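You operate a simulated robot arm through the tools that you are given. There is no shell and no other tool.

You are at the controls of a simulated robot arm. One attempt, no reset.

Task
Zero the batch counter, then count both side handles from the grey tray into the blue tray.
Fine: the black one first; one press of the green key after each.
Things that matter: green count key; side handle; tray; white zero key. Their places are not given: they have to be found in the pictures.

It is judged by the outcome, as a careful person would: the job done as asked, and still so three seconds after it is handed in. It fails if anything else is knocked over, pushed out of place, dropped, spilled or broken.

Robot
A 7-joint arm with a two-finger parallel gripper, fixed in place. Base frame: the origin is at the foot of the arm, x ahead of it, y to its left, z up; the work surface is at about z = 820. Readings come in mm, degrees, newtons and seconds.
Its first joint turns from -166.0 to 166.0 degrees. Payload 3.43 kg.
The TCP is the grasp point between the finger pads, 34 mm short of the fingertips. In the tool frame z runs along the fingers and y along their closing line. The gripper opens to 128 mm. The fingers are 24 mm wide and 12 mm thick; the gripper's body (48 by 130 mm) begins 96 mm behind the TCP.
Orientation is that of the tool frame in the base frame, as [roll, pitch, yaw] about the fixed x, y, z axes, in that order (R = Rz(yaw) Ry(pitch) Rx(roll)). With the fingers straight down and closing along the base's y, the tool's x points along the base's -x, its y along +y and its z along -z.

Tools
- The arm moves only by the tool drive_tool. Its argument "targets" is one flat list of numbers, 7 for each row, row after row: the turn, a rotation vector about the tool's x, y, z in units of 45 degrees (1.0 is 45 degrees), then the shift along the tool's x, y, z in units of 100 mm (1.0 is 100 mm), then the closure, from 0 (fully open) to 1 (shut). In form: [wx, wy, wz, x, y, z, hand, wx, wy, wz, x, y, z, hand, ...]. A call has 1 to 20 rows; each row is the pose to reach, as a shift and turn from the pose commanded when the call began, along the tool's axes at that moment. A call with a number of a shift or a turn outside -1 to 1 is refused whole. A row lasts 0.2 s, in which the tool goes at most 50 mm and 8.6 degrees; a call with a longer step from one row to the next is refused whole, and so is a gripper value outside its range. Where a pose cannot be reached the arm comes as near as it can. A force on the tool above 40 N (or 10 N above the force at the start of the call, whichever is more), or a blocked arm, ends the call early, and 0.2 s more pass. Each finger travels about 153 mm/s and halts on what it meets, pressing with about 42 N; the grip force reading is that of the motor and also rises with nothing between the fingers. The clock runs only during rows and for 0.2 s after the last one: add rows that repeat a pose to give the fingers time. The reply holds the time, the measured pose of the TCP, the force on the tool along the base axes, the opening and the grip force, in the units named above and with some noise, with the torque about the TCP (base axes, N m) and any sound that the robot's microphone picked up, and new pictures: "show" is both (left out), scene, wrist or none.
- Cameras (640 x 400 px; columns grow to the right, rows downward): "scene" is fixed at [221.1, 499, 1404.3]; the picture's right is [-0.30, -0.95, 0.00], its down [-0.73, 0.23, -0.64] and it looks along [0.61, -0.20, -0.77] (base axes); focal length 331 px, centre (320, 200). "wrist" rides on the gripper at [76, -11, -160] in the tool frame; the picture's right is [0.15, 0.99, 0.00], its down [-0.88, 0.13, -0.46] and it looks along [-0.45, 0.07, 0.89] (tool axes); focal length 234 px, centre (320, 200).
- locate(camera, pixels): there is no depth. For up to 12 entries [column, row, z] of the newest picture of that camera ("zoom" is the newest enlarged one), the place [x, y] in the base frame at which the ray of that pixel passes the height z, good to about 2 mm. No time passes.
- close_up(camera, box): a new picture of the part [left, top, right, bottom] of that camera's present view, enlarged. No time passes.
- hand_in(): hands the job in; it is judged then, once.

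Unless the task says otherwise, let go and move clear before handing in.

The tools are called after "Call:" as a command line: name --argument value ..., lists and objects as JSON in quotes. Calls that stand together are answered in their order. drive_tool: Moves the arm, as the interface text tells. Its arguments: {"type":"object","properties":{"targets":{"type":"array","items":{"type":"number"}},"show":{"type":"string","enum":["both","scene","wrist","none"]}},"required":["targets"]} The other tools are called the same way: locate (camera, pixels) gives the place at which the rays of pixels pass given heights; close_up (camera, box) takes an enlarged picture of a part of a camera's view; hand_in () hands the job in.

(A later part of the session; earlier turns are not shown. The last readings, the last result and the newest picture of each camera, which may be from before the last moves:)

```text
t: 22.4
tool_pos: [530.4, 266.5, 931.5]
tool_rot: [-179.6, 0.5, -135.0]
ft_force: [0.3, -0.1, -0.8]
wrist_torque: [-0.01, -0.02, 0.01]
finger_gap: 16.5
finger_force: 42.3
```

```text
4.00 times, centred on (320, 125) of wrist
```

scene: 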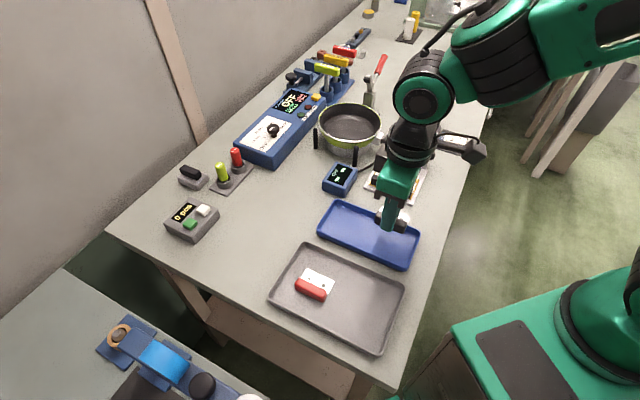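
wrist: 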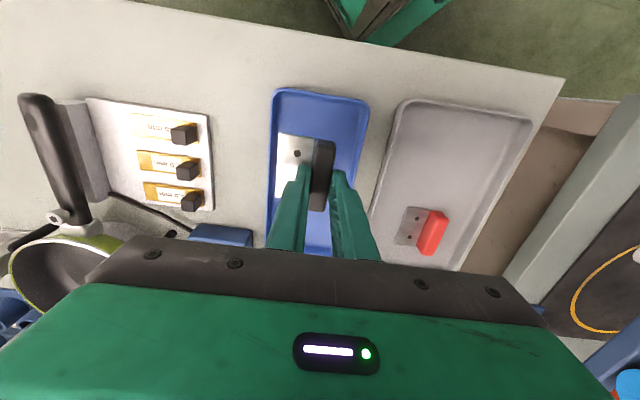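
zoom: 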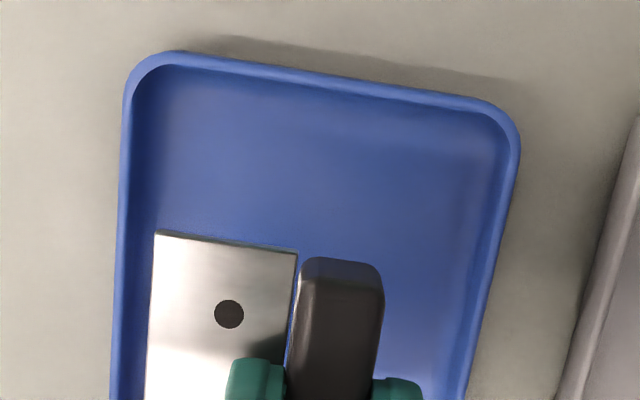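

The tray's inner walls are at about v=-240 and -148, so I'll nudge 3 mm toward the near side and lower the handle to about 2 mm above the floor, slowing down.

Call:
drive_tool --targets '[0, 0, 0, 0, 0.03, 0.1, 1, 0, 0, 0, 0, 0.03, 0.25, 1, 0, 0, 0, 0, 0.03, 0.4, 1, 0, 0, 0, 0, 0.03, 0.5, 1, 0, 0, 0, 0, 0.03, 0.57, 1, 0, 0, 0, 0, 0.03, 0.61, 1, 0, 0, 0, 0, 0.03, 0.635, 1, 0, 0, 0, 0, 0.03, 0.65, 1, 0, 0, 0, 0, 0.03, 0.65, 1]' --show "both"

Call:
close_up --camera "scene" --box '[320, 180, 430, 280]'

Call:
close_up --camera "wrist" --box '[220, 60, 420, 220]'

```text
t: 24.4
tool_pos: [529.9, 269.3, 866.6]
tool_rot: [-179.5, 0.4, -135.0]
ft_force: [0.4, 0.0, -1.1]
wrist_torque: [-0.01, 0.04, -0.01]
finger_gap: 16.4
finger_force: 41.7
```

scene: 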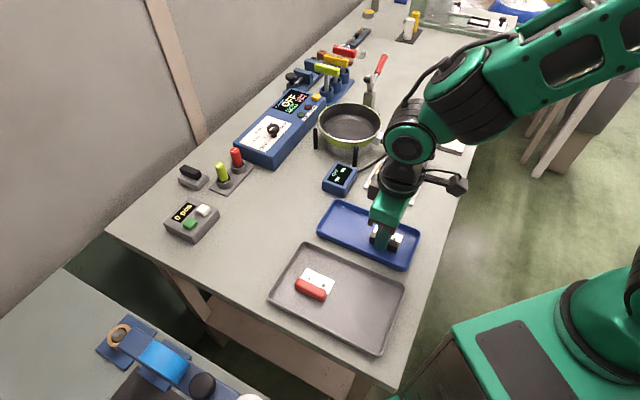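
wrist: 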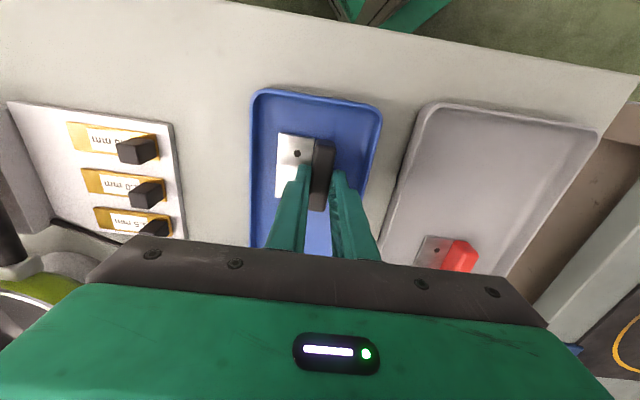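

```text
4.00 times, centred on (375, 230) of scene
```

zoom: 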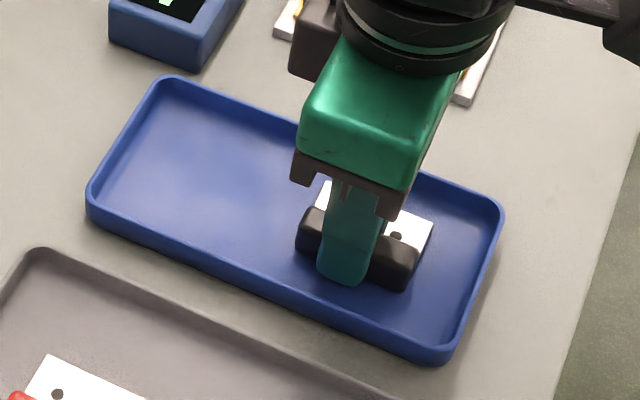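

```text
2.50 times, centred on (320, 140) of wrist
```

zoom: 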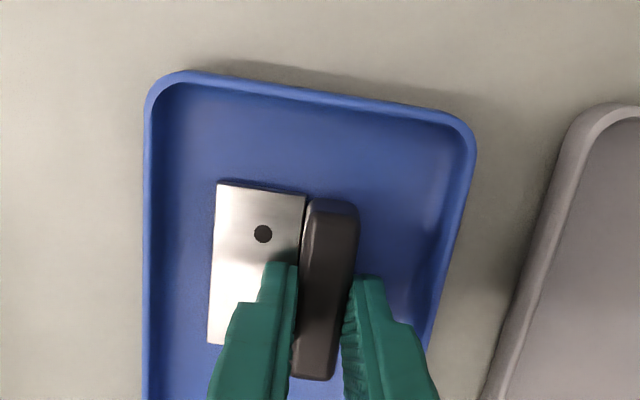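

No contact yet at z 866.6, and the handle is well inside the walls. I'll lower about 3 mm more in 1 mm steps, watching the force.

Call:
drive_tool --targets '[0, 0, 0, 0, 0, 0.01, 1, 0, 0, 0, 0, 0, 0.02, 1, 0, 0, 0, 0, 0, 0.028, 1, 0, 0, 0, 0, 0, 0.028, 1]' --show "none"

```text
t: 25.4
tool_pos: [530.1, 268.3, 863.9]
tool_rot: [-179.5, 0.6, -134.9]
ft_force: [2.0, -3.9, 19.5]
wrist_torque: [-0.24, 0.13, -0.01]
finger_gap: 16.6
finger_force: 41.7
```

The force rose to 19.5 N: the handle is resting on the floor. I'll ease up 0.7 mm and open the fingers gradually to about 30 mm.

Call:
drive_tool --targets '[0, 0, 0, 0, 0, -0.007, 1, 0, 0, 0, 0, 0, -0.007, 0.87, 0, 0, 0, 0, 0, -0.007, 0.84, 0, 0, 0, 0, 0, -0.007, 0.8, 0, 0, 0, 0, 0, -0.007, 0.77, 0, 0, 0, 0, 0, -0.007, 0.77]' --show "both"

Call:
close_up --camera "wrist" --box '[220, 60, 420, 220]'

```text
t: 26.8
tool_pos: [529.3, 269.1, 865.1]
tool_rot: [-179.4, 0.6, -135.0]
ft_force: [0.1, -0.2, 0.0]
wrist_torque: [-0.02, 0.04, 0.0]
finger_gap: 29.3
finger_force: 0.0
```

scene: 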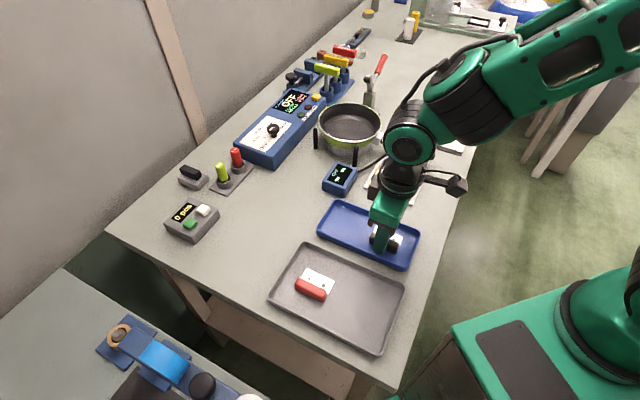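
wrist: 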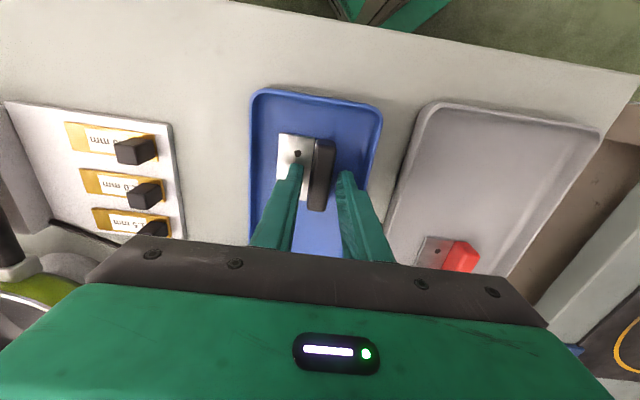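

```text
2.50 times, centred on (320, 140) of wrist
```

zoom: 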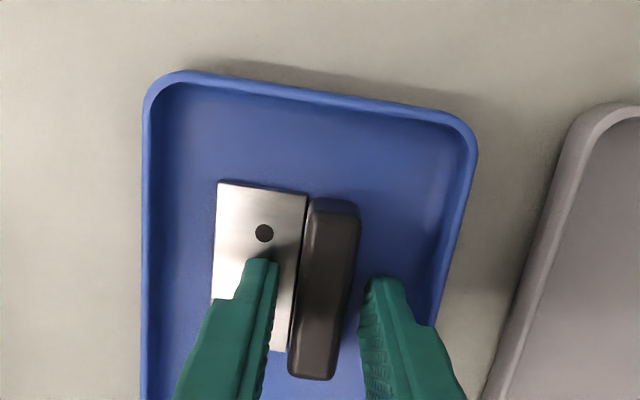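

The handle is released and resting flat in the blue tray. I'll lift straight up 100 mm, close the fingers, and travel back toward the green key.

Call:
drive_tool --targets '[0, 0, 0, 0, 0, -0.08, 0.77, 0, 0, 0, 0, 0, -0.25, 0.77, 0, 0, 0, 0, 0, -0.5, 0.77, 0, 0, 0, 0, 0, -0.75, 0.8, 0, 0, 0, -0.1, 0.04, -1, 0.9, 0, 0, 0, -0.3, 0.12, -1, 1, 0, 0, 0, -0.55, 0.23, -1, 1, 0, 0, 0, -0.8, 0.34, -1, 1, 0, 0, 0, -1, 0.42, -1, 1]' --show "scene"

Call:
close_up --camera "scene" --box '[310, 190, 430, 290]'

```text
t: 28.8
tool_pos: [569.6, 369.2, 964.4]
tool_rot: [-179.5, 0.5, -135.0]
ft_force: [0.3, -0.1, 0.0]
wrist_torque: [0.02, 0.01, 0.01]
finger_gap: 0.0
finger_force: 33.3
```

scene: 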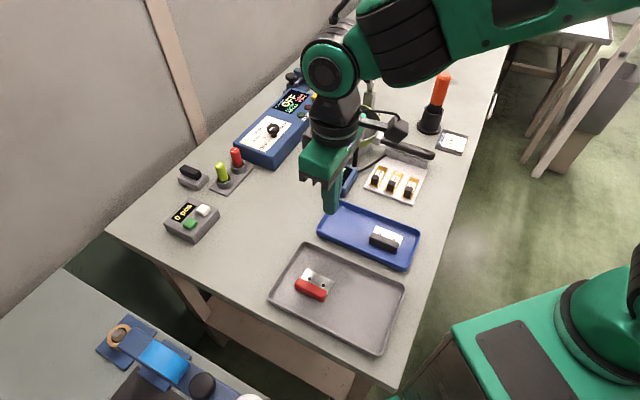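

```text
4.00 times, centred on (370, 240) of scene
```

zoom: 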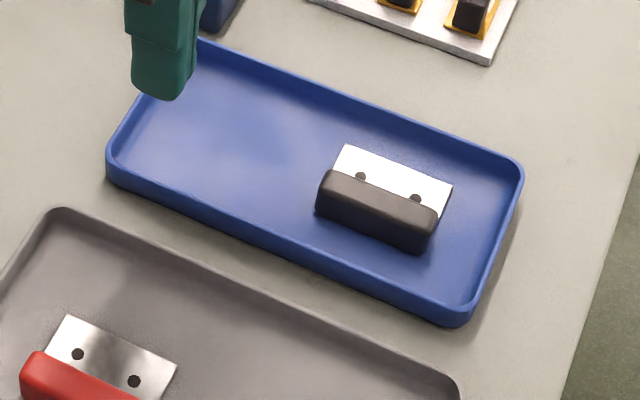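

The black handle is flat in the blue tray at scene (387,238). I'm continuing to the green key in three moves at z≈964.

Call:
drive_tool --targets '[0, 0, 0, -0.22, 0.09, 0, 1, 0, 0, 0, -0.44, 0.18, 0, 1, 0, 0, 0, -0.66, 0.27, 0, 1, 0, 0, 0, -0.871, 0.365, 0, 1]' --show "none"

Call:
drive_tool --targets '[0, 0, 0, -0.22, 0.09, 0, 1, 0, 0, 0, -0.44, 0.18, 0, 1, 0, 0, 0, -0.66, 0.27, 0, 1, 0, 0, 0, -0.871, 0.365, 0, 1]' --show "none"

Call:
drive_tool --targets '[0, 0, 0, -0.22, 0.09, 0, 1, 0, 0, 0, -0.44, 0.18, 0, 1, 0, 0, 0, -0.66, 0.27, 0, 1, 0, 0, 0, -0.871, 0.365, 0, 1, 0, 0, 0, -0.871, 0.365, 0.2, 1, 0, 0, 0, -0.871, 0.365, 0.35, 1, 0, 0, 0, -0.871, 0.365, 0.35, 1]' --show "both"

Call:
close_up --camera "wrist" --box '[260, 100, 380, 200]'

Call:
close_up --camera "scene" --box '[150, 150, 260, 250]'

```text
t: 29.8
tool_pos: [606.1, 455.3, 965.2]
tool_rot: [-179.5, 0.5, -135.0]
ft_force: [-0.4, -0.6, 0.1]
wrist_torque: [0.04, -0.02, 0.02]
finger_gap: 0.2
finger_force: 32.5
```

```text
t: 30.8
tool_pos: [640.4, 544.3, 965.6]
tool_rot: [-179.6, 0.4, -135.0]
ft_force: [0.8, 0.3, -0.1]
wrist_torque: [-0.01, -0.03, 0.01]
finger_gap: 0.0
finger_force: 33.1
```

```text
t: 32.4
tool_pos: [678.6, 632.8, 929.9]
tool_rot: [-179.6, 0.5, -134.9]
ft_force: [0.0, 0.2, 0.2]
wrist_torque: [0.01, 0.0, 0.01]
finger_gap: 0.1
finger_force: 33.3
```

scene: 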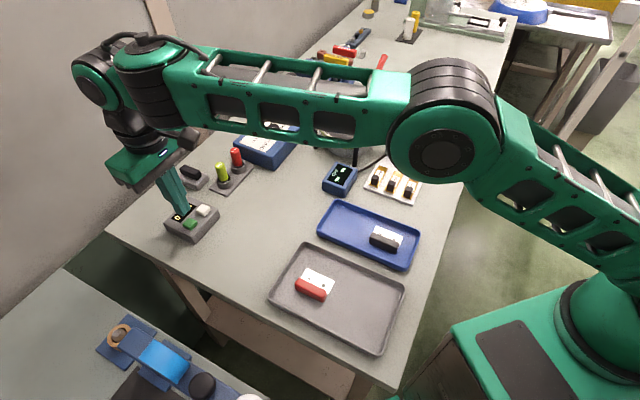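
wrist: 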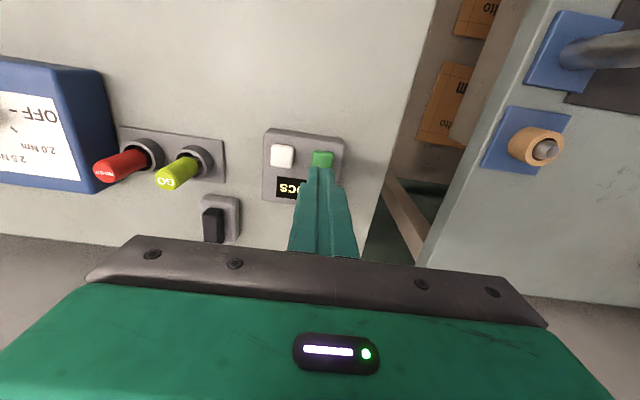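

```text
4.00 times, centred on (320, 150) of wrist
```

zoom: 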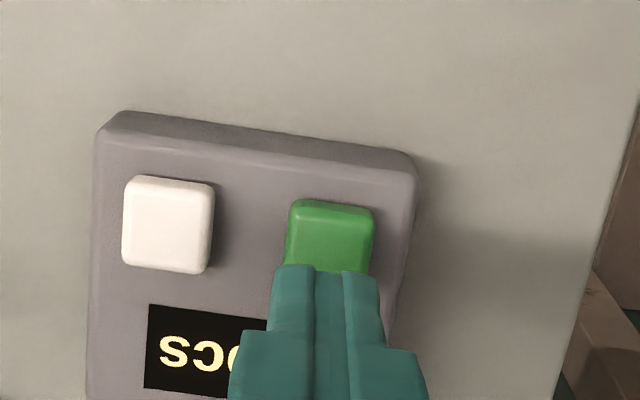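

```text
4.00 times, centred on (205, 200) of scene
```

zoom: 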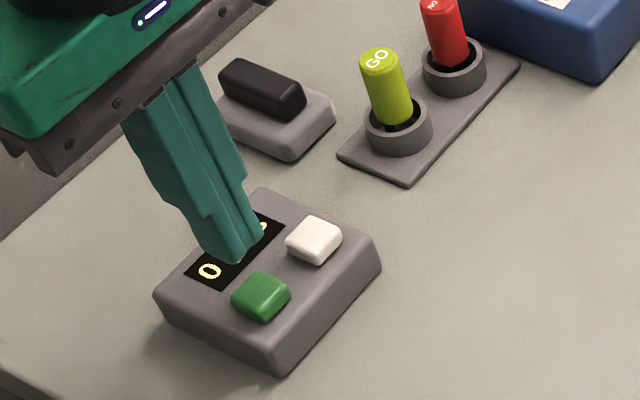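

The fingertips are aligned over the green key (key centre at wrist zoom (331,240), tip centre about 325). I'll press down once with the same final height that clicked the white key.

Call:
drive_tool --targets '[0, 0, 0, 0.015, 0.01, 0.1, 1, 0, 0, 0, 0.015, 0.01, 0.2, 1, 0, 0, 0, 0.015, 0.01, 0.28, 1, 0, 0, 0, 0.015, 0.01, 0.32, 1, 0, 0, 0, 0.015, 0.01, 0.345, 1, 0, 0, 0, 0.015, 0.01, 0.365, 1, 0, 0, 0, 0.015, 0.01, 0.38, 1, 0, 0, 0, 0.015, 0.01, 0.39, 1, 0, 0, 0, 0.015, 0.01, 0.39, 1]' --show "both"

Call:
close_up --camera "scene" --box '[150, 150, 260, 250]'

Call:
close_up --camera "wrist" --box '[240, 110, 400, 240]'

```text
t: 34.4
tool_pos: [677.7, 631.7, 892.2]
tool_rot: [-179.5, 0.5, -135.0]
ft_force: [2.0, 0.1, 3.3]
wrist_torque: [-0.02, -0.03, 0.03]
finger_gap: 0.0
finger_force: 33.1
heard: click
```

scene: 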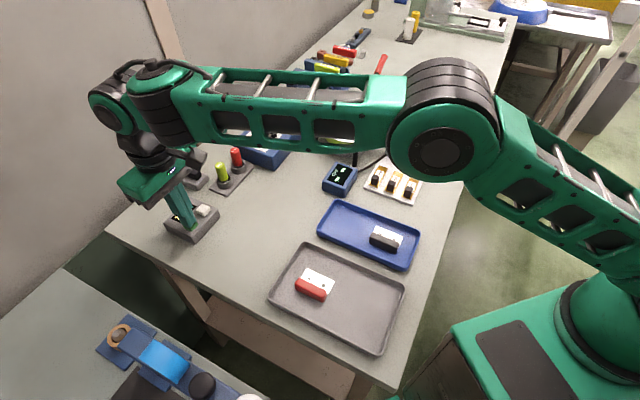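
wrist: 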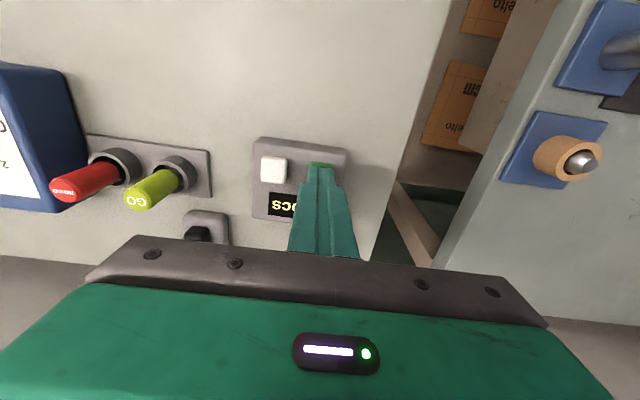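

```text
4.00 times, centred on (205, 200) of scene
```

zoom: 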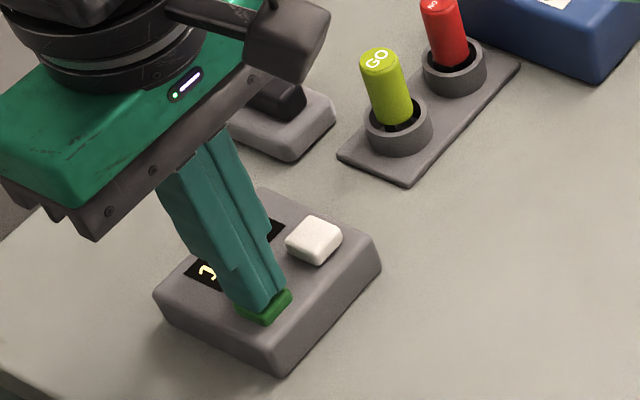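

```text
3.08 times, centred on (320, 175) of wrist
```

zoom: 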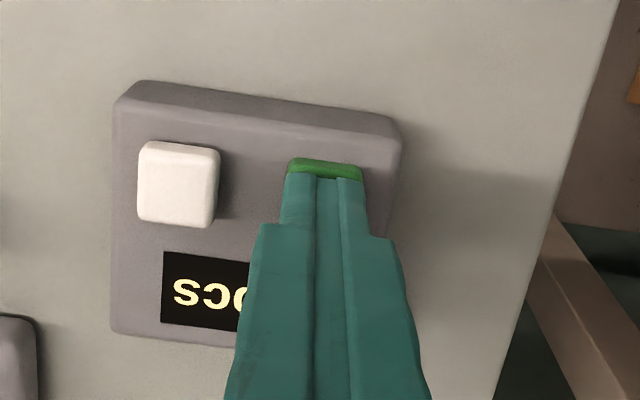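

A click was heard while pressing. I'll lift straight up and read the counter.

Call:
drive_tool --targets '[0, 0, 0, 0, 0, -0.2, 1, 0, 0, 0, 0, 0, -0.45, 1, 0, 0, 0, 0, 0, -0.7, 1, 0, 0, 0, 0.05, 0, -0.95, 1, 0, 0, 0, 0.3, 0, -0.95, 1, 0, 0, 0, 0.6, 0, -0.95, 0.9, 0, 0, 0, 0.9, 0, -0.95, 0.8]' --show "scene"

Call:
close_up --camera "scene" --box '[150, 150, 260, 250]'

```text
t: 36.0
tool_pos: [613.1, 569.0, 985.0]
tool_rot: [-179.4, 0.5, -135.0]
ft_force: [0.2, 1.0, -0.6]
wrist_torque: [-0.02, 0.02, -0.01]
finger_gap: 25.7
finger_force: 0.1
```

scene: 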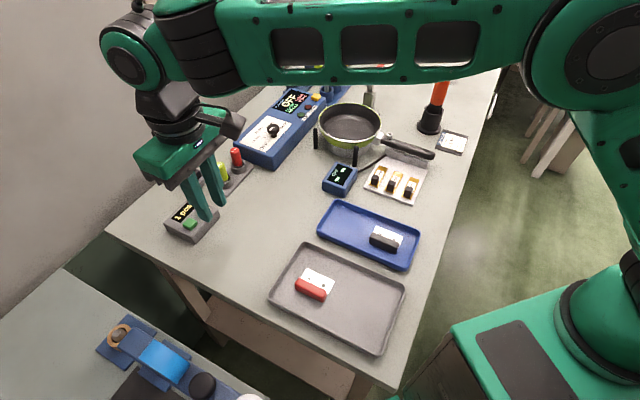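

```text
4.00 times, centred on (205, 200) of scene
```

zoom: 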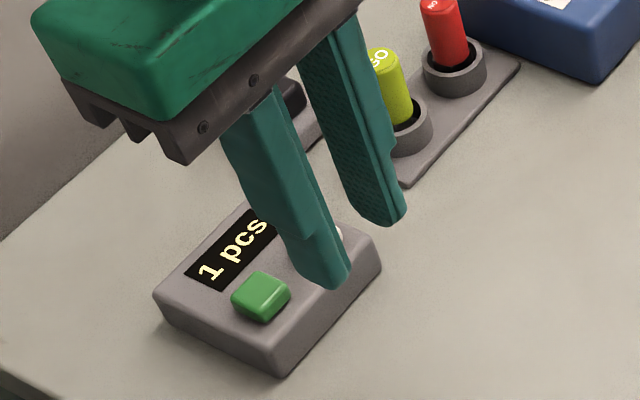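

The counter reads "1 pcs". Next I'll go above the red handle (bar centre about (473,434)), opening 40 mm.

Call:
drive_tool --targets '[0, 0, 0, 0.25, 0.01, 0, 0.75, 0, 0, 0, 0.5, 0.02, 0, 0.6875, 0, 0, 0, 0.75, 0.02, 0, 0.6875, 0, 0, 0, 0.96, 0.02, 0, 0.6875]' --show "none"

Call:
drive_tool --targets '[0, 0, 0, 0.25, 0.01, 0.1, 0.6875, 0, 0, 0, 0.5, 0.02, 0.25, 0.6875, 0, 0, 0, 0.75, 0.02, 0.4, 0.6875, 0, 0, 0, 0.96, 0.02, 0.5, 0.6875, 0, 0, 0, 0.96, 0.02, 0.55, 0.6875, 0, 0, 0, 0.96, 0.02, 0.55, 0.6875]' --show "both"

Call:
close_up --camera "wrist" --box '[280, 110, 360, 190]'

```text
t: 37.0
tool_pos: [542.7, 501.5, 984.4]
tool_rot: [-179.6, 0.6, -135.0]
ft_force: [-0.5, -0.7, -0.5]
wrist_torque: [-0.01, -0.01, -0.05]
finger_gap: 40.0
finger_force: 0.0
```

```text
t: 38.4
tool_pos: [474.8, 435.2, 928.5]
tool_rot: [-179.4, 0.5, -135.0]
ft_force: [-0.2, 0.5, 0.1]
wrist_torque: [0.01, -0.01, 0.03]
finger_gap: 39.8
finger_force: 0.1
```

scene: 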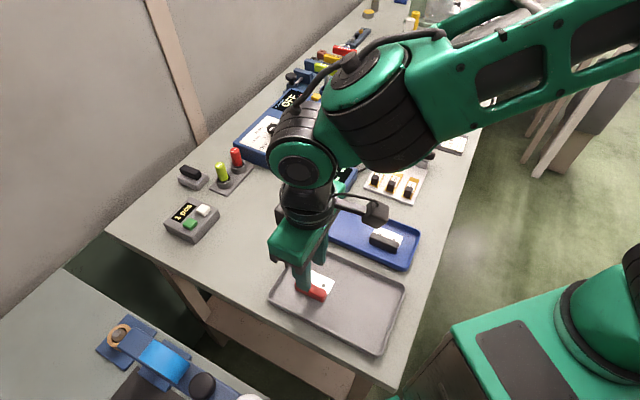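
wrist: 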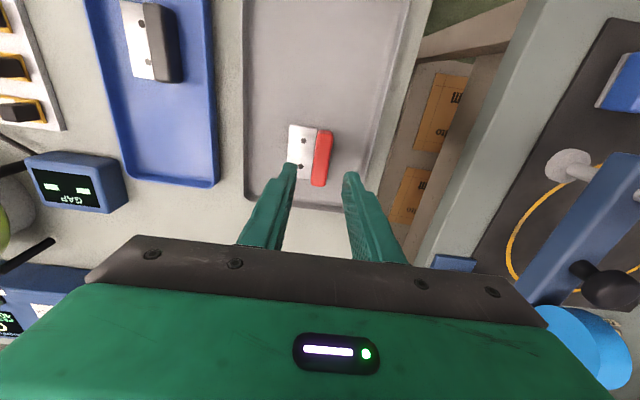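

```text
5.00 times, centred on (320, 150) of wrist
```

zoom: 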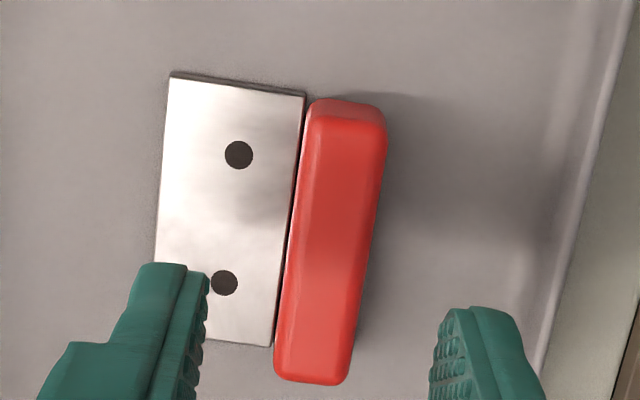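

The red bar sits between the fingers just like the black one did. I'll check its corners for centring.

Call:
locate --camera "zoom" --pixels '[[313, 112, 846], [384, 122, 846], [276, 368, 846], [348, 378, 846], [332, 245, 846], [172, 75, 826], [306, 93, 826], [272, 345, 826]]'

```text
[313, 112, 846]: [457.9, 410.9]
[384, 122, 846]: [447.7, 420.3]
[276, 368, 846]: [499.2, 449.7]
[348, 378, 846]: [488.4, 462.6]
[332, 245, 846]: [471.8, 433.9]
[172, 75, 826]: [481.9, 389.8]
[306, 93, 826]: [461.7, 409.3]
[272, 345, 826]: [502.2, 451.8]
```

Red bar centre is about (473.3,435.9), so I'll shift 2 mm across and descend to TCP z≈865.

Call:
drive_tool --targets '[0, 0, 0, 0, 0.02, 0.15, 0.6875, 0, 0, 0, 0, 0.02, 0.3, 0.6875, 0, 0, 0, 0, 0.02, 0.42, 0.6875, 0, 0, 0, 0, 0.02, 0.5, 0.6875, 0, 0, 0, 0, 0.02, 0.56, 0.6875, 0, 0, 0, 0, 0.02, 0.6, 0.6875, 0, 0, 0, 0, 0.02, 0.635, 0.6875, 0, 0, 0, 0, 0.02, 0.635, 0.6875]' --show "both"

Call:
close_up --camera "wrist" --box '[240, 80, 400, 220]'

```text
t: 40.2
tool_pos: [473.2, 435.2, 865.6]
tool_rot: [-179.6, 0.5, -135.0]
ft_force: [-0.8, -0.2, -0.5]
wrist_torque: [-0.01, 0.02, 0.03]
finger_gap: 40.0
finger_force: 0.2
```

scene: 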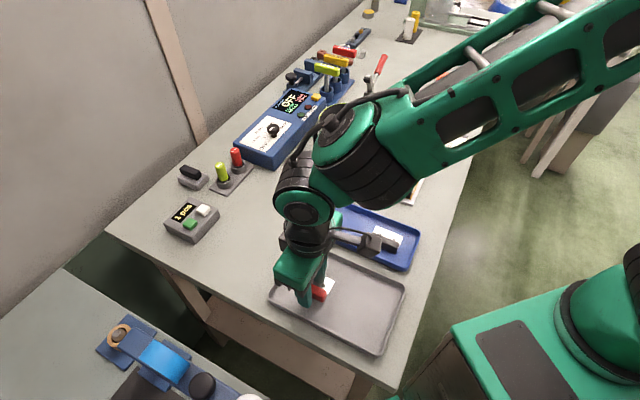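
wrist: 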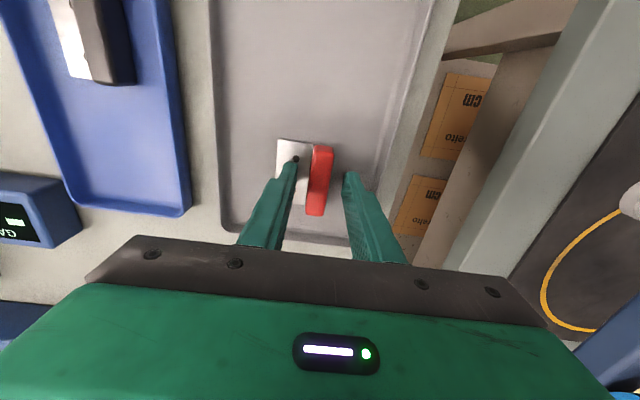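

```text
2.86 times, centred on (320, 150) of wrist
```

zoom: 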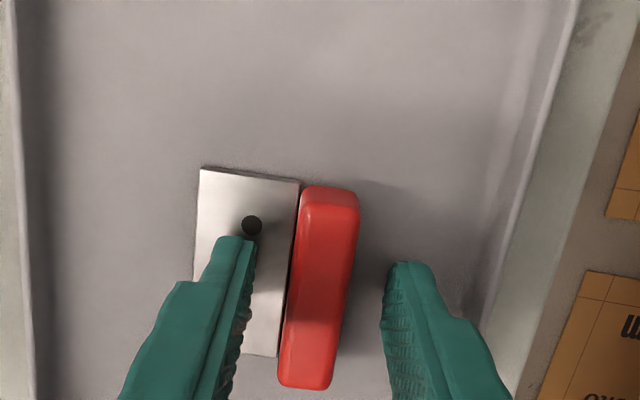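

The red bar is centred between the open fingers with no contact. I'll close gradually and then lift slowly.

Call:
drive_tool --targets '[0, 0, 0, 0, 0, 0.008, 0.6875, 0, 0, 0, 0, 0, 0.01, 0.75, 0, 0, 0, 0, 0, 0.01, 0.81, 0, 0, 0, 0, 0, 0.01, 0.86, 0, 0, 0, 0, 0, 0.01, 0.9, 0, 0, 0, 0, 0, 0.01, 1, 0, 0, 0, 0, 0, 0.01, 1, 0, 0, 0, 0, 0, 0.01, 1]' --show "none"

Call:
drive_tool --targets '[0, 0, 0, 0, 0, -0.05, 1, 0, 0, 0, 0, 0, -0.12, 1, 0, 0, 0, 0, 0, -0.22, 1, 0, 0, 0, 0, 0, -0.35, 1, 0, 0, 0, 0, 0, -0.5, 1, 0, 0, 0, 0, 0, -0.65, 1, 0, 0, 0, 0, 0, -0.65, 1]' --show "both"

Call:
close_up --camera "wrist" --box '[240, 80, 400, 220]'

```text
t: 42.0
tool_pos: [472.3, 434.5, 864.4]
tool_rot: [-179.5, 0.5, -135.0]
ft_force: [0.6, 0.1, 1.2]
wrist_torque: [0.03, -0.01, 0.0]
finger_gap: 16.5
finger_force: 42.0
```

```text
t: 43.6
tool_pos: [471.7, 436.2, 929.7]
tool_rot: [-179.5, 0.5, -135.0]
ft_force: [-0.1, -0.2, -0.7]
wrist_torque: [0.02, 0.01, 0.0]
finger_gap: 16.5
finger_force: 41.8
```

scene: 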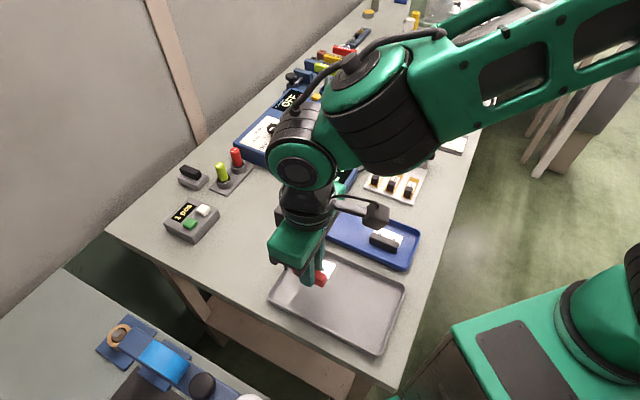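
wrist: 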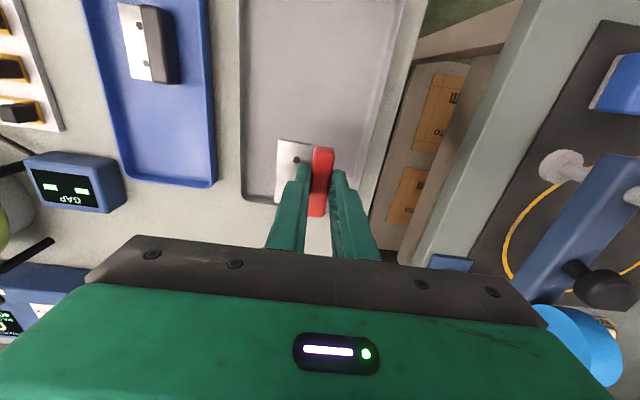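

```text
2.86 times, centred on (320, 150) of wrist
```

zoom: 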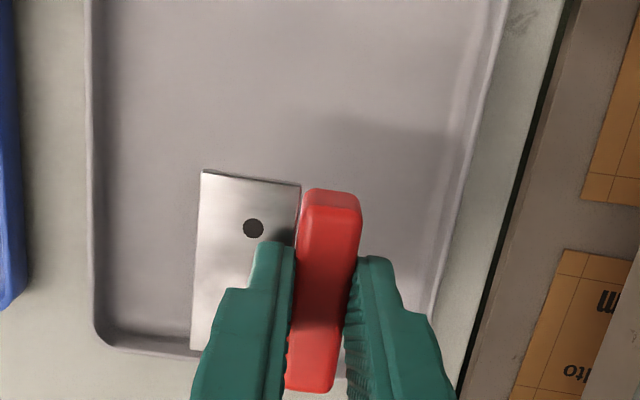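

The red handle is held level. I'll carry it across to the left end of the blue tray, clear of the black handle.

Call:
drive_tool --targets '[0, 0, 0, 0, -0.12, 0, 1, 0, 0, 0, 0, -0.28, 0, 1, 0, 0, 0, -0.01, -0.45, 0, 1, 0, 0, 0, -0.01, -0.62, 0, 1, 0, 0, 0, -0.01, -0.74, 0, 1, 0, 0, 0, -0.01, -0.795, 0, 1]' --show "none"

Call:
drive_tool --targets '[0, 0, 0, 0, -0.12, 0, 1, 0, 0, 0, 0, -0.28, 0, 1, 0, 0, 0, -0.01, -0.45, 0, 1, 0, 0, 0, -0.01, -0.62, 0, 1, 0, 0, 0, -0.01, -0.74, 0, 1, 0, 0, 0, -0.01, -0.795, 0, 1, 0, 0, 0, -0.01, -0.795, 0, 1]' --show "both"

Call:
close_up --camera "wrist" --box '[220, 60, 420, 240]'

Call:
close_up --camera "scene" --box '[300, 150, 440, 290]'

```text
t: 45.0
tool_pos: [528.6, 379.4, 930.8]
tool_rot: [-179.5, 0.5, -135.0]
ft_force: [0.0, -0.2, -1.4]
wrist_torque: [0.01, -0.02, 0.0]
finger_gap: 16.6
finger_force: 42.2
```

```text
t: 46.6
tool_pos: [585.4, 325.3, 930.6]
tool_rot: [-179.6, 0.5, -134.9]
ft_force: [-0.2, 1.0, -0.4]
wrist_torque: [0.01, 0.02, 0.01]
finger_gap: 16.9
finger_force: 41.9
```

scene: 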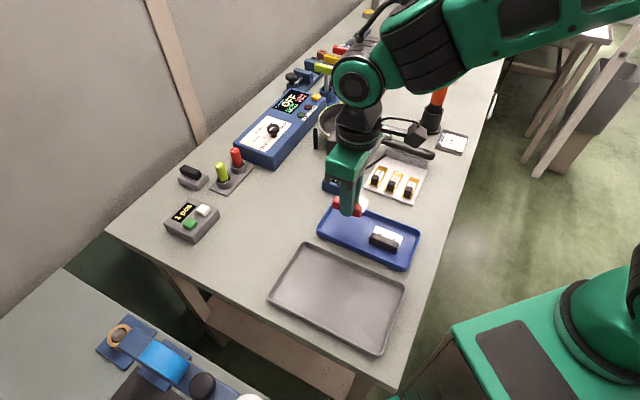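
wrist: 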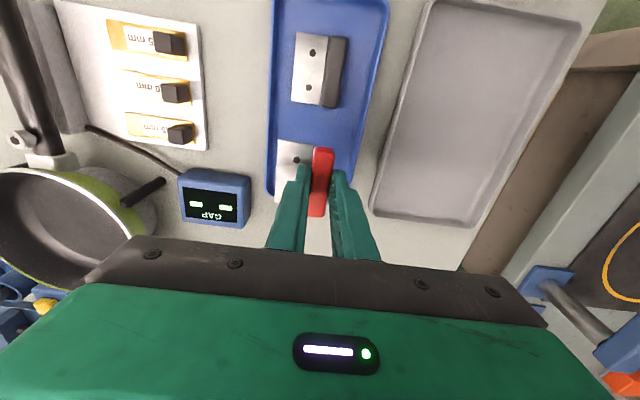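

```text
2.22 times, centred on (320, 150) of wrist
```

zoom: 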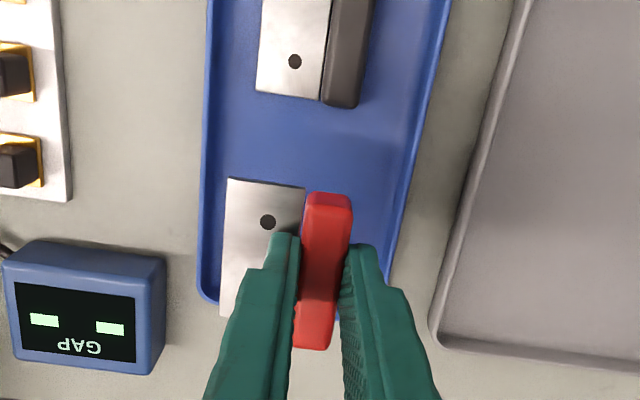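

```text
2.86 times, centred on (370, 220) of scene
```

zoom: 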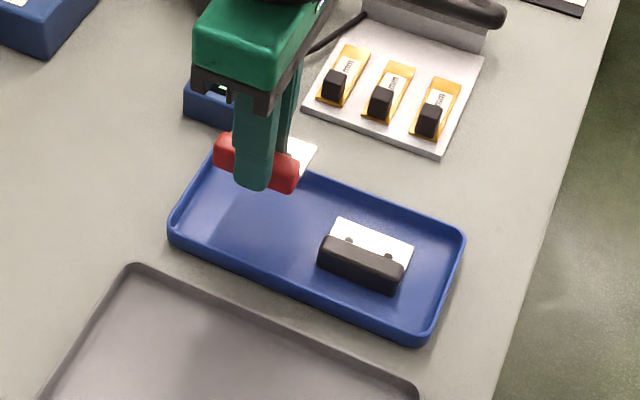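

The red handle hangs over the left half of the tray. I'll check the far end wall and the black handle's end from this view before lowering.

Call:
locate --camera "wrist" --pixels '[[269.5, 195, 838], [274, 197, 838], [292, 102, 826], [320, 106, 826], [337, 108, 826], [267, 150, 838], [365, 120, 838]]'

Call:
locate --camera "scene" --pixels '[[317, 222, 838], [318, 234, 838], [335, 202, 838], [350, 206, 838], [383, 245, 840]]'

```text
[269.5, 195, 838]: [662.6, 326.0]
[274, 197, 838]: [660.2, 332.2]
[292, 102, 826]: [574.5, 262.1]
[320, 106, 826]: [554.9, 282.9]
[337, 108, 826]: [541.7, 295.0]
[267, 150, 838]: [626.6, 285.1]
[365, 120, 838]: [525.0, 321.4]
```

```text
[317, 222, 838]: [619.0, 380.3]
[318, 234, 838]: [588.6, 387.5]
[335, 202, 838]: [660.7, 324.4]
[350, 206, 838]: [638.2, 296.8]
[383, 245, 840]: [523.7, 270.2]
```

Clearances are good: the black handle ends at u≈592 and the end wall is at u≈695, while red will span 614–674. I'll lower the red handle to about 2 mm above the floor.

Call:
drive_tool --targets '[0, 0, 0, 0, 0, 0.1, 1, 0, 0, 0, 0, 0, 0.25, 1, 0, 0, 0, 0, 0, 0.4, 1, 0, 0, 0, 0, 0, 0.5, 1, 0, 0, 0, 0, 0, 0.57, 1, 0, 0, 0, 0, 0, 0.61, 1, 0, 0, 0, 0, 0, 0.63, 1, 0, 0, 0, 0, 0, 0.64, 1, 0, 0, 0, 0, 0, 0.64, 1]' --show "both"

Call:
close_up --camera "wrist" --box '[220, 60, 420, 240]'

Call:
close_up --camera "scene" --box '[310, 170, 430, 280]'

```text
t: 48.6
tool_pos: [587.5, 324.3, 867.6]
tool_rot: [-179.5, 0.5, -135.0]
ft_force: [0.4, -0.8, -1.0]
wrist_torque: [0.01, -0.03, 0.03]
finger_gap: 16.6
finger_force: 42.4
```

scene: 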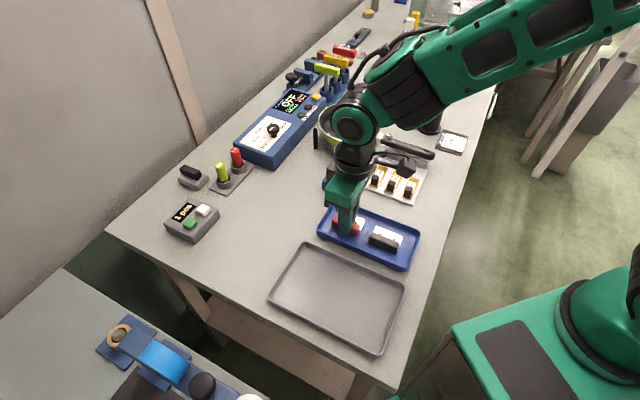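
wrist: 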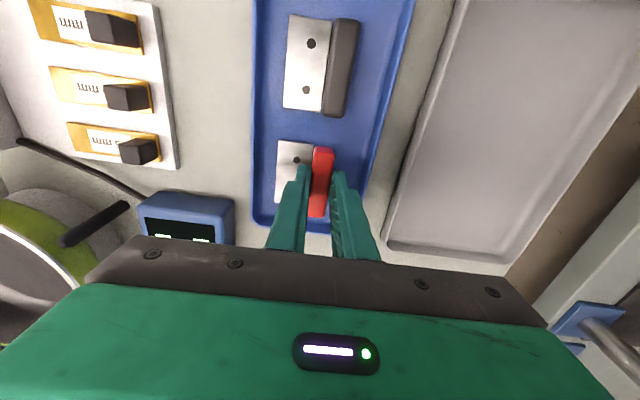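

```text
2.22 times, centred on (320, 150) of wrist
```

zoom: 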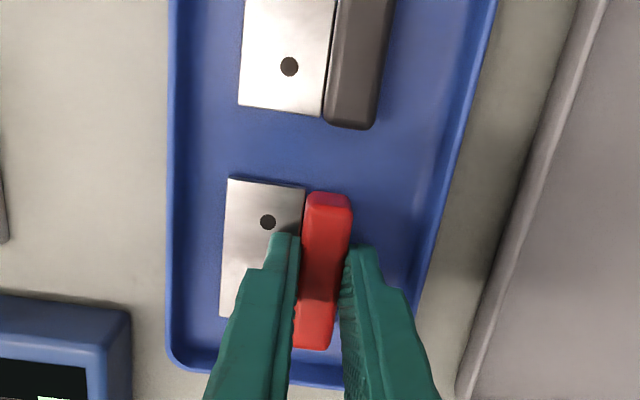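

```text
3.64 times, centred on (370, 225) of scene
```

zoom: 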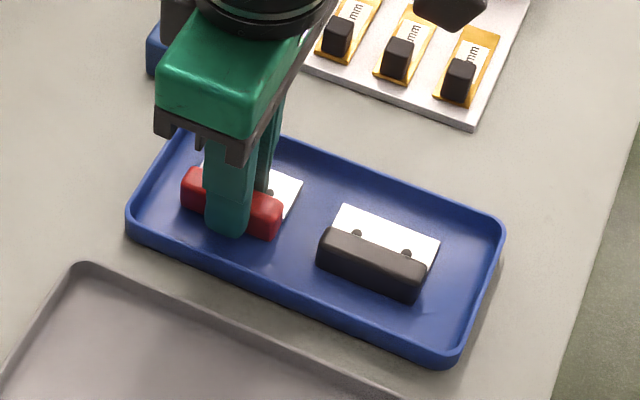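

The red handle is well inside the tray, still about 2–3 mm above the floor with no contact. I'll lower it the last bit slowly.

Call:
drive_tool --targets '[0, 0, 0, 0, 0, 0.01, 1, 0, 0, 0, 0, 0, 0.018, 1, 0, 0, 0, 0, 0, 0.025, 1, 0, 0, 0, 0, 0, 0.025, 1]' --show "none"

```text
t: 49.6
tool_pos: [586.4, 325.4, 864.7]
tool_rot: [-179.5, 0.5, -135.0]
ft_force: [-0.4, -0.7, 3.7]
wrist_torque: [0.01, 0.06, -0.01]
finger_gap: 16.6
finger_force: 41.9
```

The force rose slightly (3.7 N), so the handle is just touching the floor. I'll open the fingers gradually to about 29 mm.

Call:
drive_tool --targets '[0, 0, 0, 0, 0, 0.002, 0.9, 0, 0, 0, 0, 0, 0.002, 0.87, 0, 0, 0, 0, 0, 0.002, 0.84, 0, 0, 0, 0, 0, 0.002, 0.8, 0, 0, 0, 0, 0, 0.002, 0.77, 0, 0, 0, 0, 0, 0.002, 0.77]' --show "both"

Call:
close_up --camera "wrist" --box '[220, 60, 420, 240]'

```text
t: 51.0
tool_pos: [587.0, 325.4, 864.8]
tool_rot: [-179.5, 0.5, -135.0]
ft_force: [0.0, -0.9, 0.2]
wrist_torque: [-0.01, -0.04, 0.03]
finger_gap: 29.0
finger_force: 0.0
```

scene: 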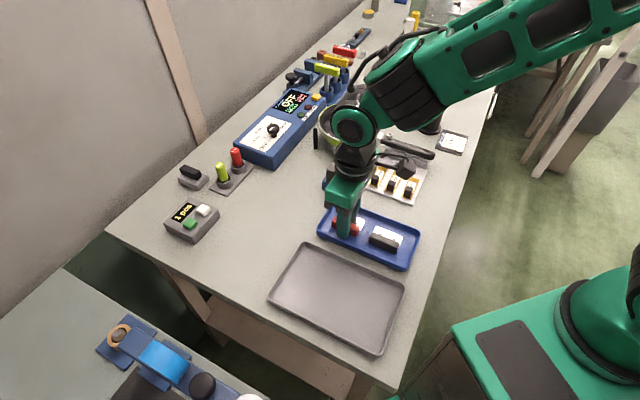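
wrist: 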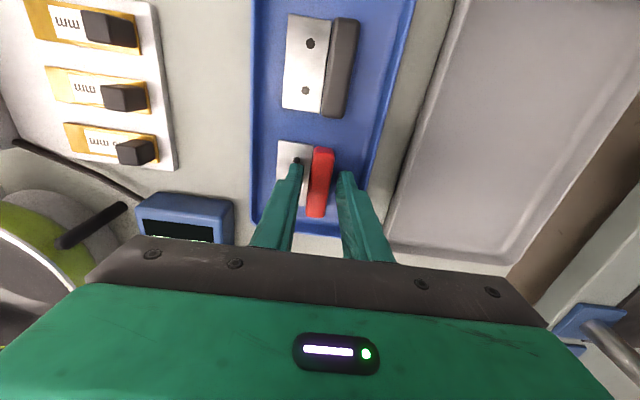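

```text
2.22 times, centred on (320, 150) of wrist
```

zoom: 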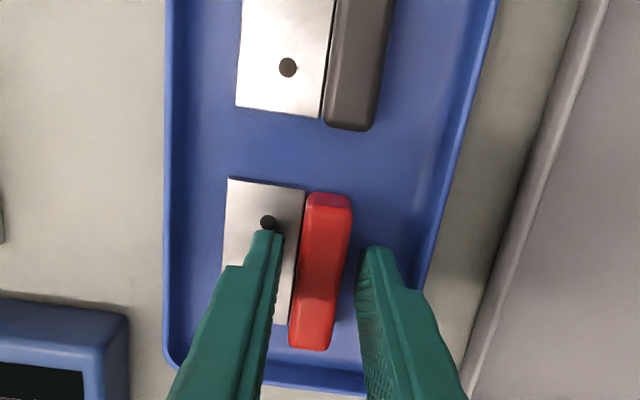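

Both handles lie in the blue tray and the fingers are clear. I'll lift straight up, close the fingers and return to the green key.

Call:
drive_tool --targets '[0, 0, 0, 0, 0, -0.08, 0.77, 0, 0, 0, 0, 0, -0.25, 0.77, 0, 0, 0, 0, 0, -0.5, 0.77, 0, 0, 0, 0, 0, -0.75, 0.8, 0, 0, 0, -0.1, 0.05, -1, 0.9, 0, 0, 0, -0.3, 0.16, -1, 1, 0, 0, 0, -0.55, 0.3, -1, 1, 0, 0, 0, -0.8, 0.43, -1, 1, 0, 0, 0, -0.95, 0.52, -1, 1]' --show "scene"

Call:
close_up --camera "scene" --box '[300, 190, 430, 290]'

```text
t: 53.0
tool_pos: [616.3, 427.5, 963.2]
tool_rot: [-179.5, 0.5, -135.0]
ft_force: [-0.4, 0.1, -0.1]
wrist_torque: [0.01, -0.02, -0.01]
finger_gap: 0.0
finger_force: 32.4
```

scene: 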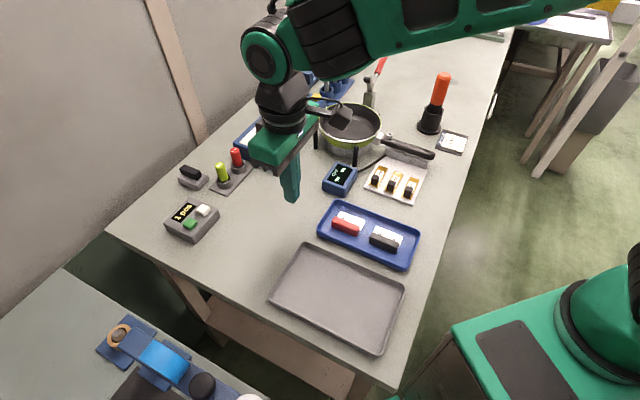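

```text
4.00 times, centred on (365, 240) of scene
```

zoom: 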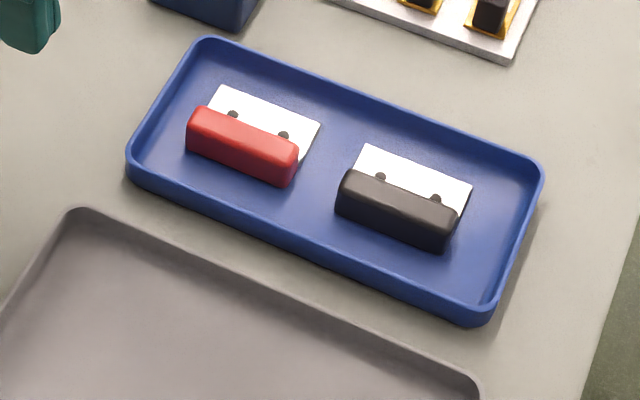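

Both handles lie flat in the blue tray and the grey tray is empty. I'm moving on to the green key and stopping about 35 mm above it.

Call:
drive_tool --targets '[0, 0, 0, -0.23, 0.12, 0, 1, 0, 0, 0, -0.46, 0.25, 0, 1, 0, 0, 0, -0.7, 0.38, 0, 1, 0, 0, 0, -0.937, 0.505, 0, 1]' --show "none"

Call:
drive_tool --targets '[0, 0, 0, -0.23, 0.12, 0, 1, 0, 0, 0, -0.46, 0.25, 0, 1, 0, 0, 0, -0.7, 0.38, 0, 1, 0, 0, 0, -0.937, 0.505, 0, 1, 0, 0, 0, -0.937, 0.505, 0.2, 1, 0, 0, 0, -0.937, 0.505, 0.34, 1, 0, 0, 0, -0.937, 0.505, 0.34, 1]' --show "both"

Call:
close_up --camera "wrist" --box '[260, 100, 380, 200]'

Call:
close_up --camera "scene" --box '[150, 150, 260, 250]'

```text
t: 54.0
tool_pos: [646.4, 531.3, 964.5]
tool_rot: [-179.5, 0.6, -135.0]
ft_force: [0.0, 0.6, -0.2]
wrist_torque: [0.03, -0.01, 0.0]
finger_gap: 0.0
finger_force: 33.3
```

```text
t: 55.6
tool_pos: [678.5, 634.3, 932.3]
tool_rot: [-179.5, 0.4, -135.0]
ft_force: [0.8, 0.4, 0.1]
wrist_torque: [0.0, 0.01, -0.01]
finger_gap: 0.1
finger_force: 32.6
```

scene: 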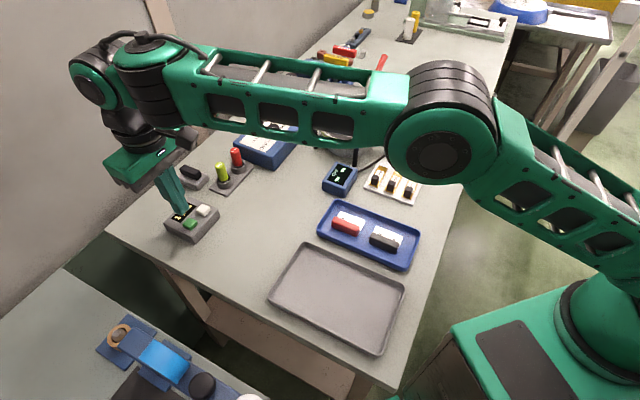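
wrist: 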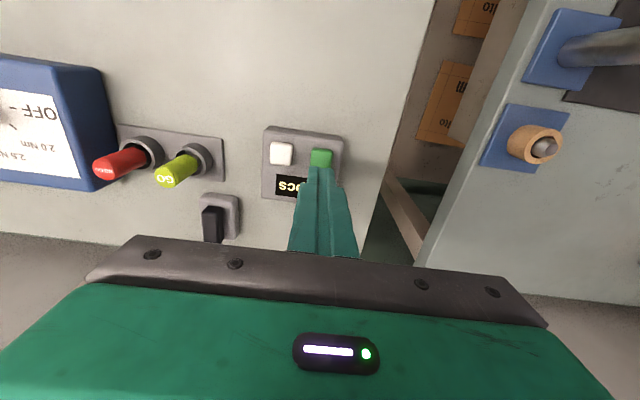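

```text
4.00 times, centred on (320, 150) of wrist
```

zoom: 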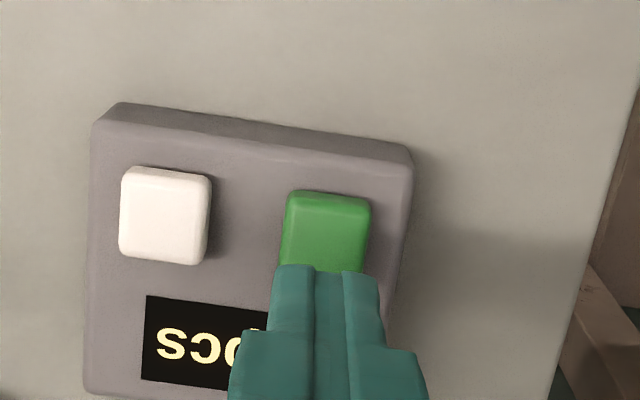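

```text
4.00 times, centred on (205, 200) of scene
```

zoom: 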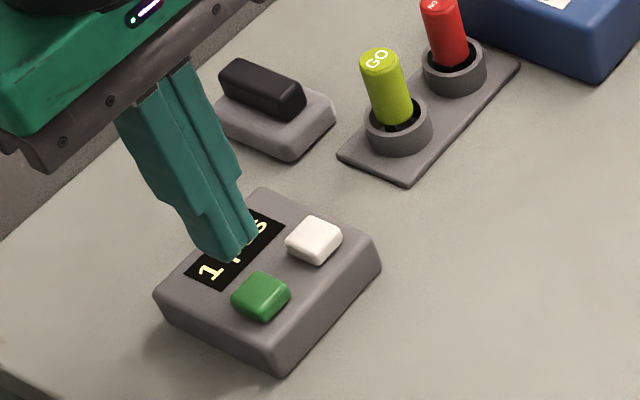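

The display still shows 1 and the tip is over the green key; I'll shift 2.5 mm toward the base and press once to z≈891.5.

Call:
drive_tool --targets '[0, 0, 0, 0.025, 0.005, 0.1, 1, 0, 0, 0, 0.025, 0.005, 0.2, 1, 0, 0, 0, 0.025, 0.005, 0.29, 1, 0, 0, 0, 0.025, 0.005, 0.335, 1, 0, 0, 0, 0.025, 0.005, 0.365, 1, 0, 0, 0, 0.025, 0.005, 0.385, 1, 0, 0, 0, 0.025, 0.005, 0.4, 1, 0, 0, 0, 0.025, 0.005, 0.41, 1, 0, 0, 0, 0.025, 0.005, 0.41, 1]' --show "none"

```text
t: 57.6
tool_pos: [676.2, 632.3, 893.0]
tool_rot: [-179.5, 0.5, -134.9]
ft_force: [2.0, 0.5, 4.2]
wrist_torque: [-0.03, 0.0, -0.02]
finger_gap: 0.0
finger_force: 33.2
heard: click
```

A click was heard with a light 4 N contact. I'll lift straight off, move clear and read the counter.

Call:
drive_tool --targets '[0, 0, 0, 0, 0, -0.2, 1, 0, 0, 0, 0, 0, -0.45, 1, 0, 0, 0, 0, 0, -0.7, 1, 0, 0, 0, 0.05, 0, -0.95, 1, 0, 0, 0, 0.3, 0, -1, 1, 0, 0, 0, 0.6, 0, -1, 1, 0, 0, 0, 0.95, 0, -1, 1]' --show "none"

Call:
drive_tool --targets '[0, 0, 0, 0.25, 0, 0, 1, 0, 0, 0, 0.5, 0, -0.2, 1, 0, 0, 0, 0.75, 0, -0.4, 1, 0, 0, 0, 1, 0, -0.5, 1, 0, 0, 0, 1, 0, -0.5, 1]' --show "both"

Call:
close_up --camera "scene" --box '[150, 150, 260, 250]'

Call:
close_up --camera "scene" --box '[260, 170, 440, 360]'

```text
t: 59.2
tool_pos: [606.7, 563.2, 989.4]
tool_rot: [-179.6, 0.6, -134.9]
ft_force: [0.7, 0.6, -0.3]
wrist_torque: [0.01, 0.0, 0.04]
finger_gap: 0.0
finger_force: 33.1
```

```text
t: 60.4
tool_pos: [534.7, 493.6, 1038.8]
tool_rot: [-179.4, 0.5, -135.0]
ft_force: [-0.1, 0.2, -0.4]
wrist_torque: [0.02, 0.0, -0.01]
finger_gap: 0.0
finger_force: 32.7
```

scene: 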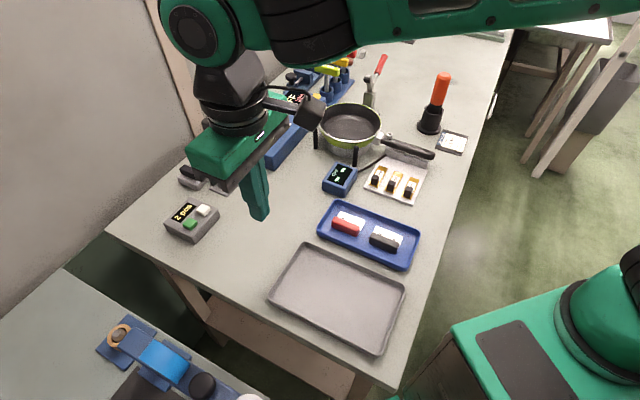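
wrist: 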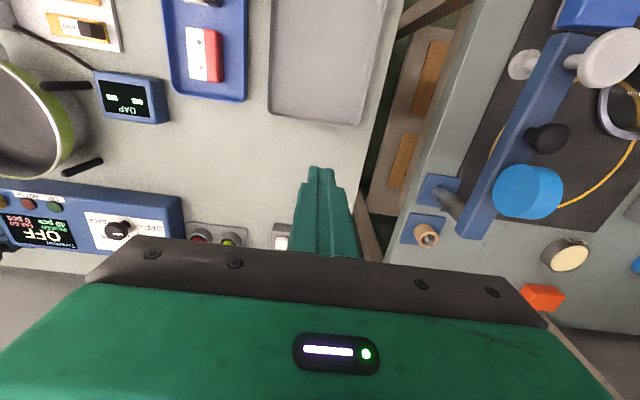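

```text
4.00 times, centred on (205, 200) of scene
```

zoom: 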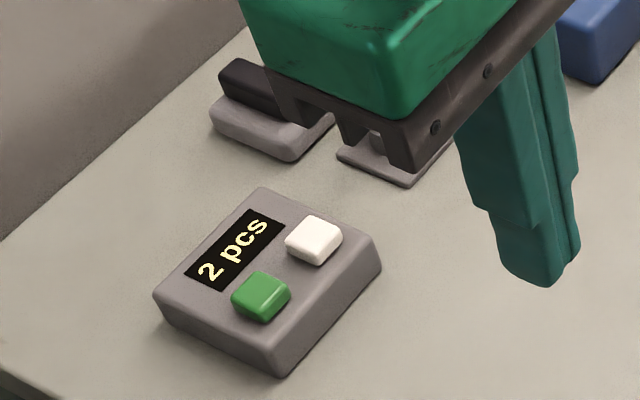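

```text
2.11 times, centred on (350, 265) of scene
```

zoom: 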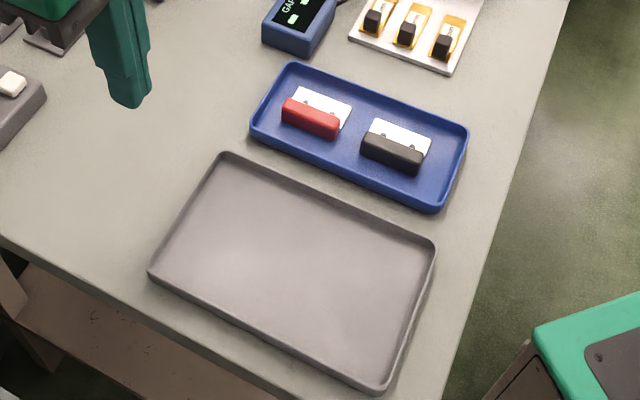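

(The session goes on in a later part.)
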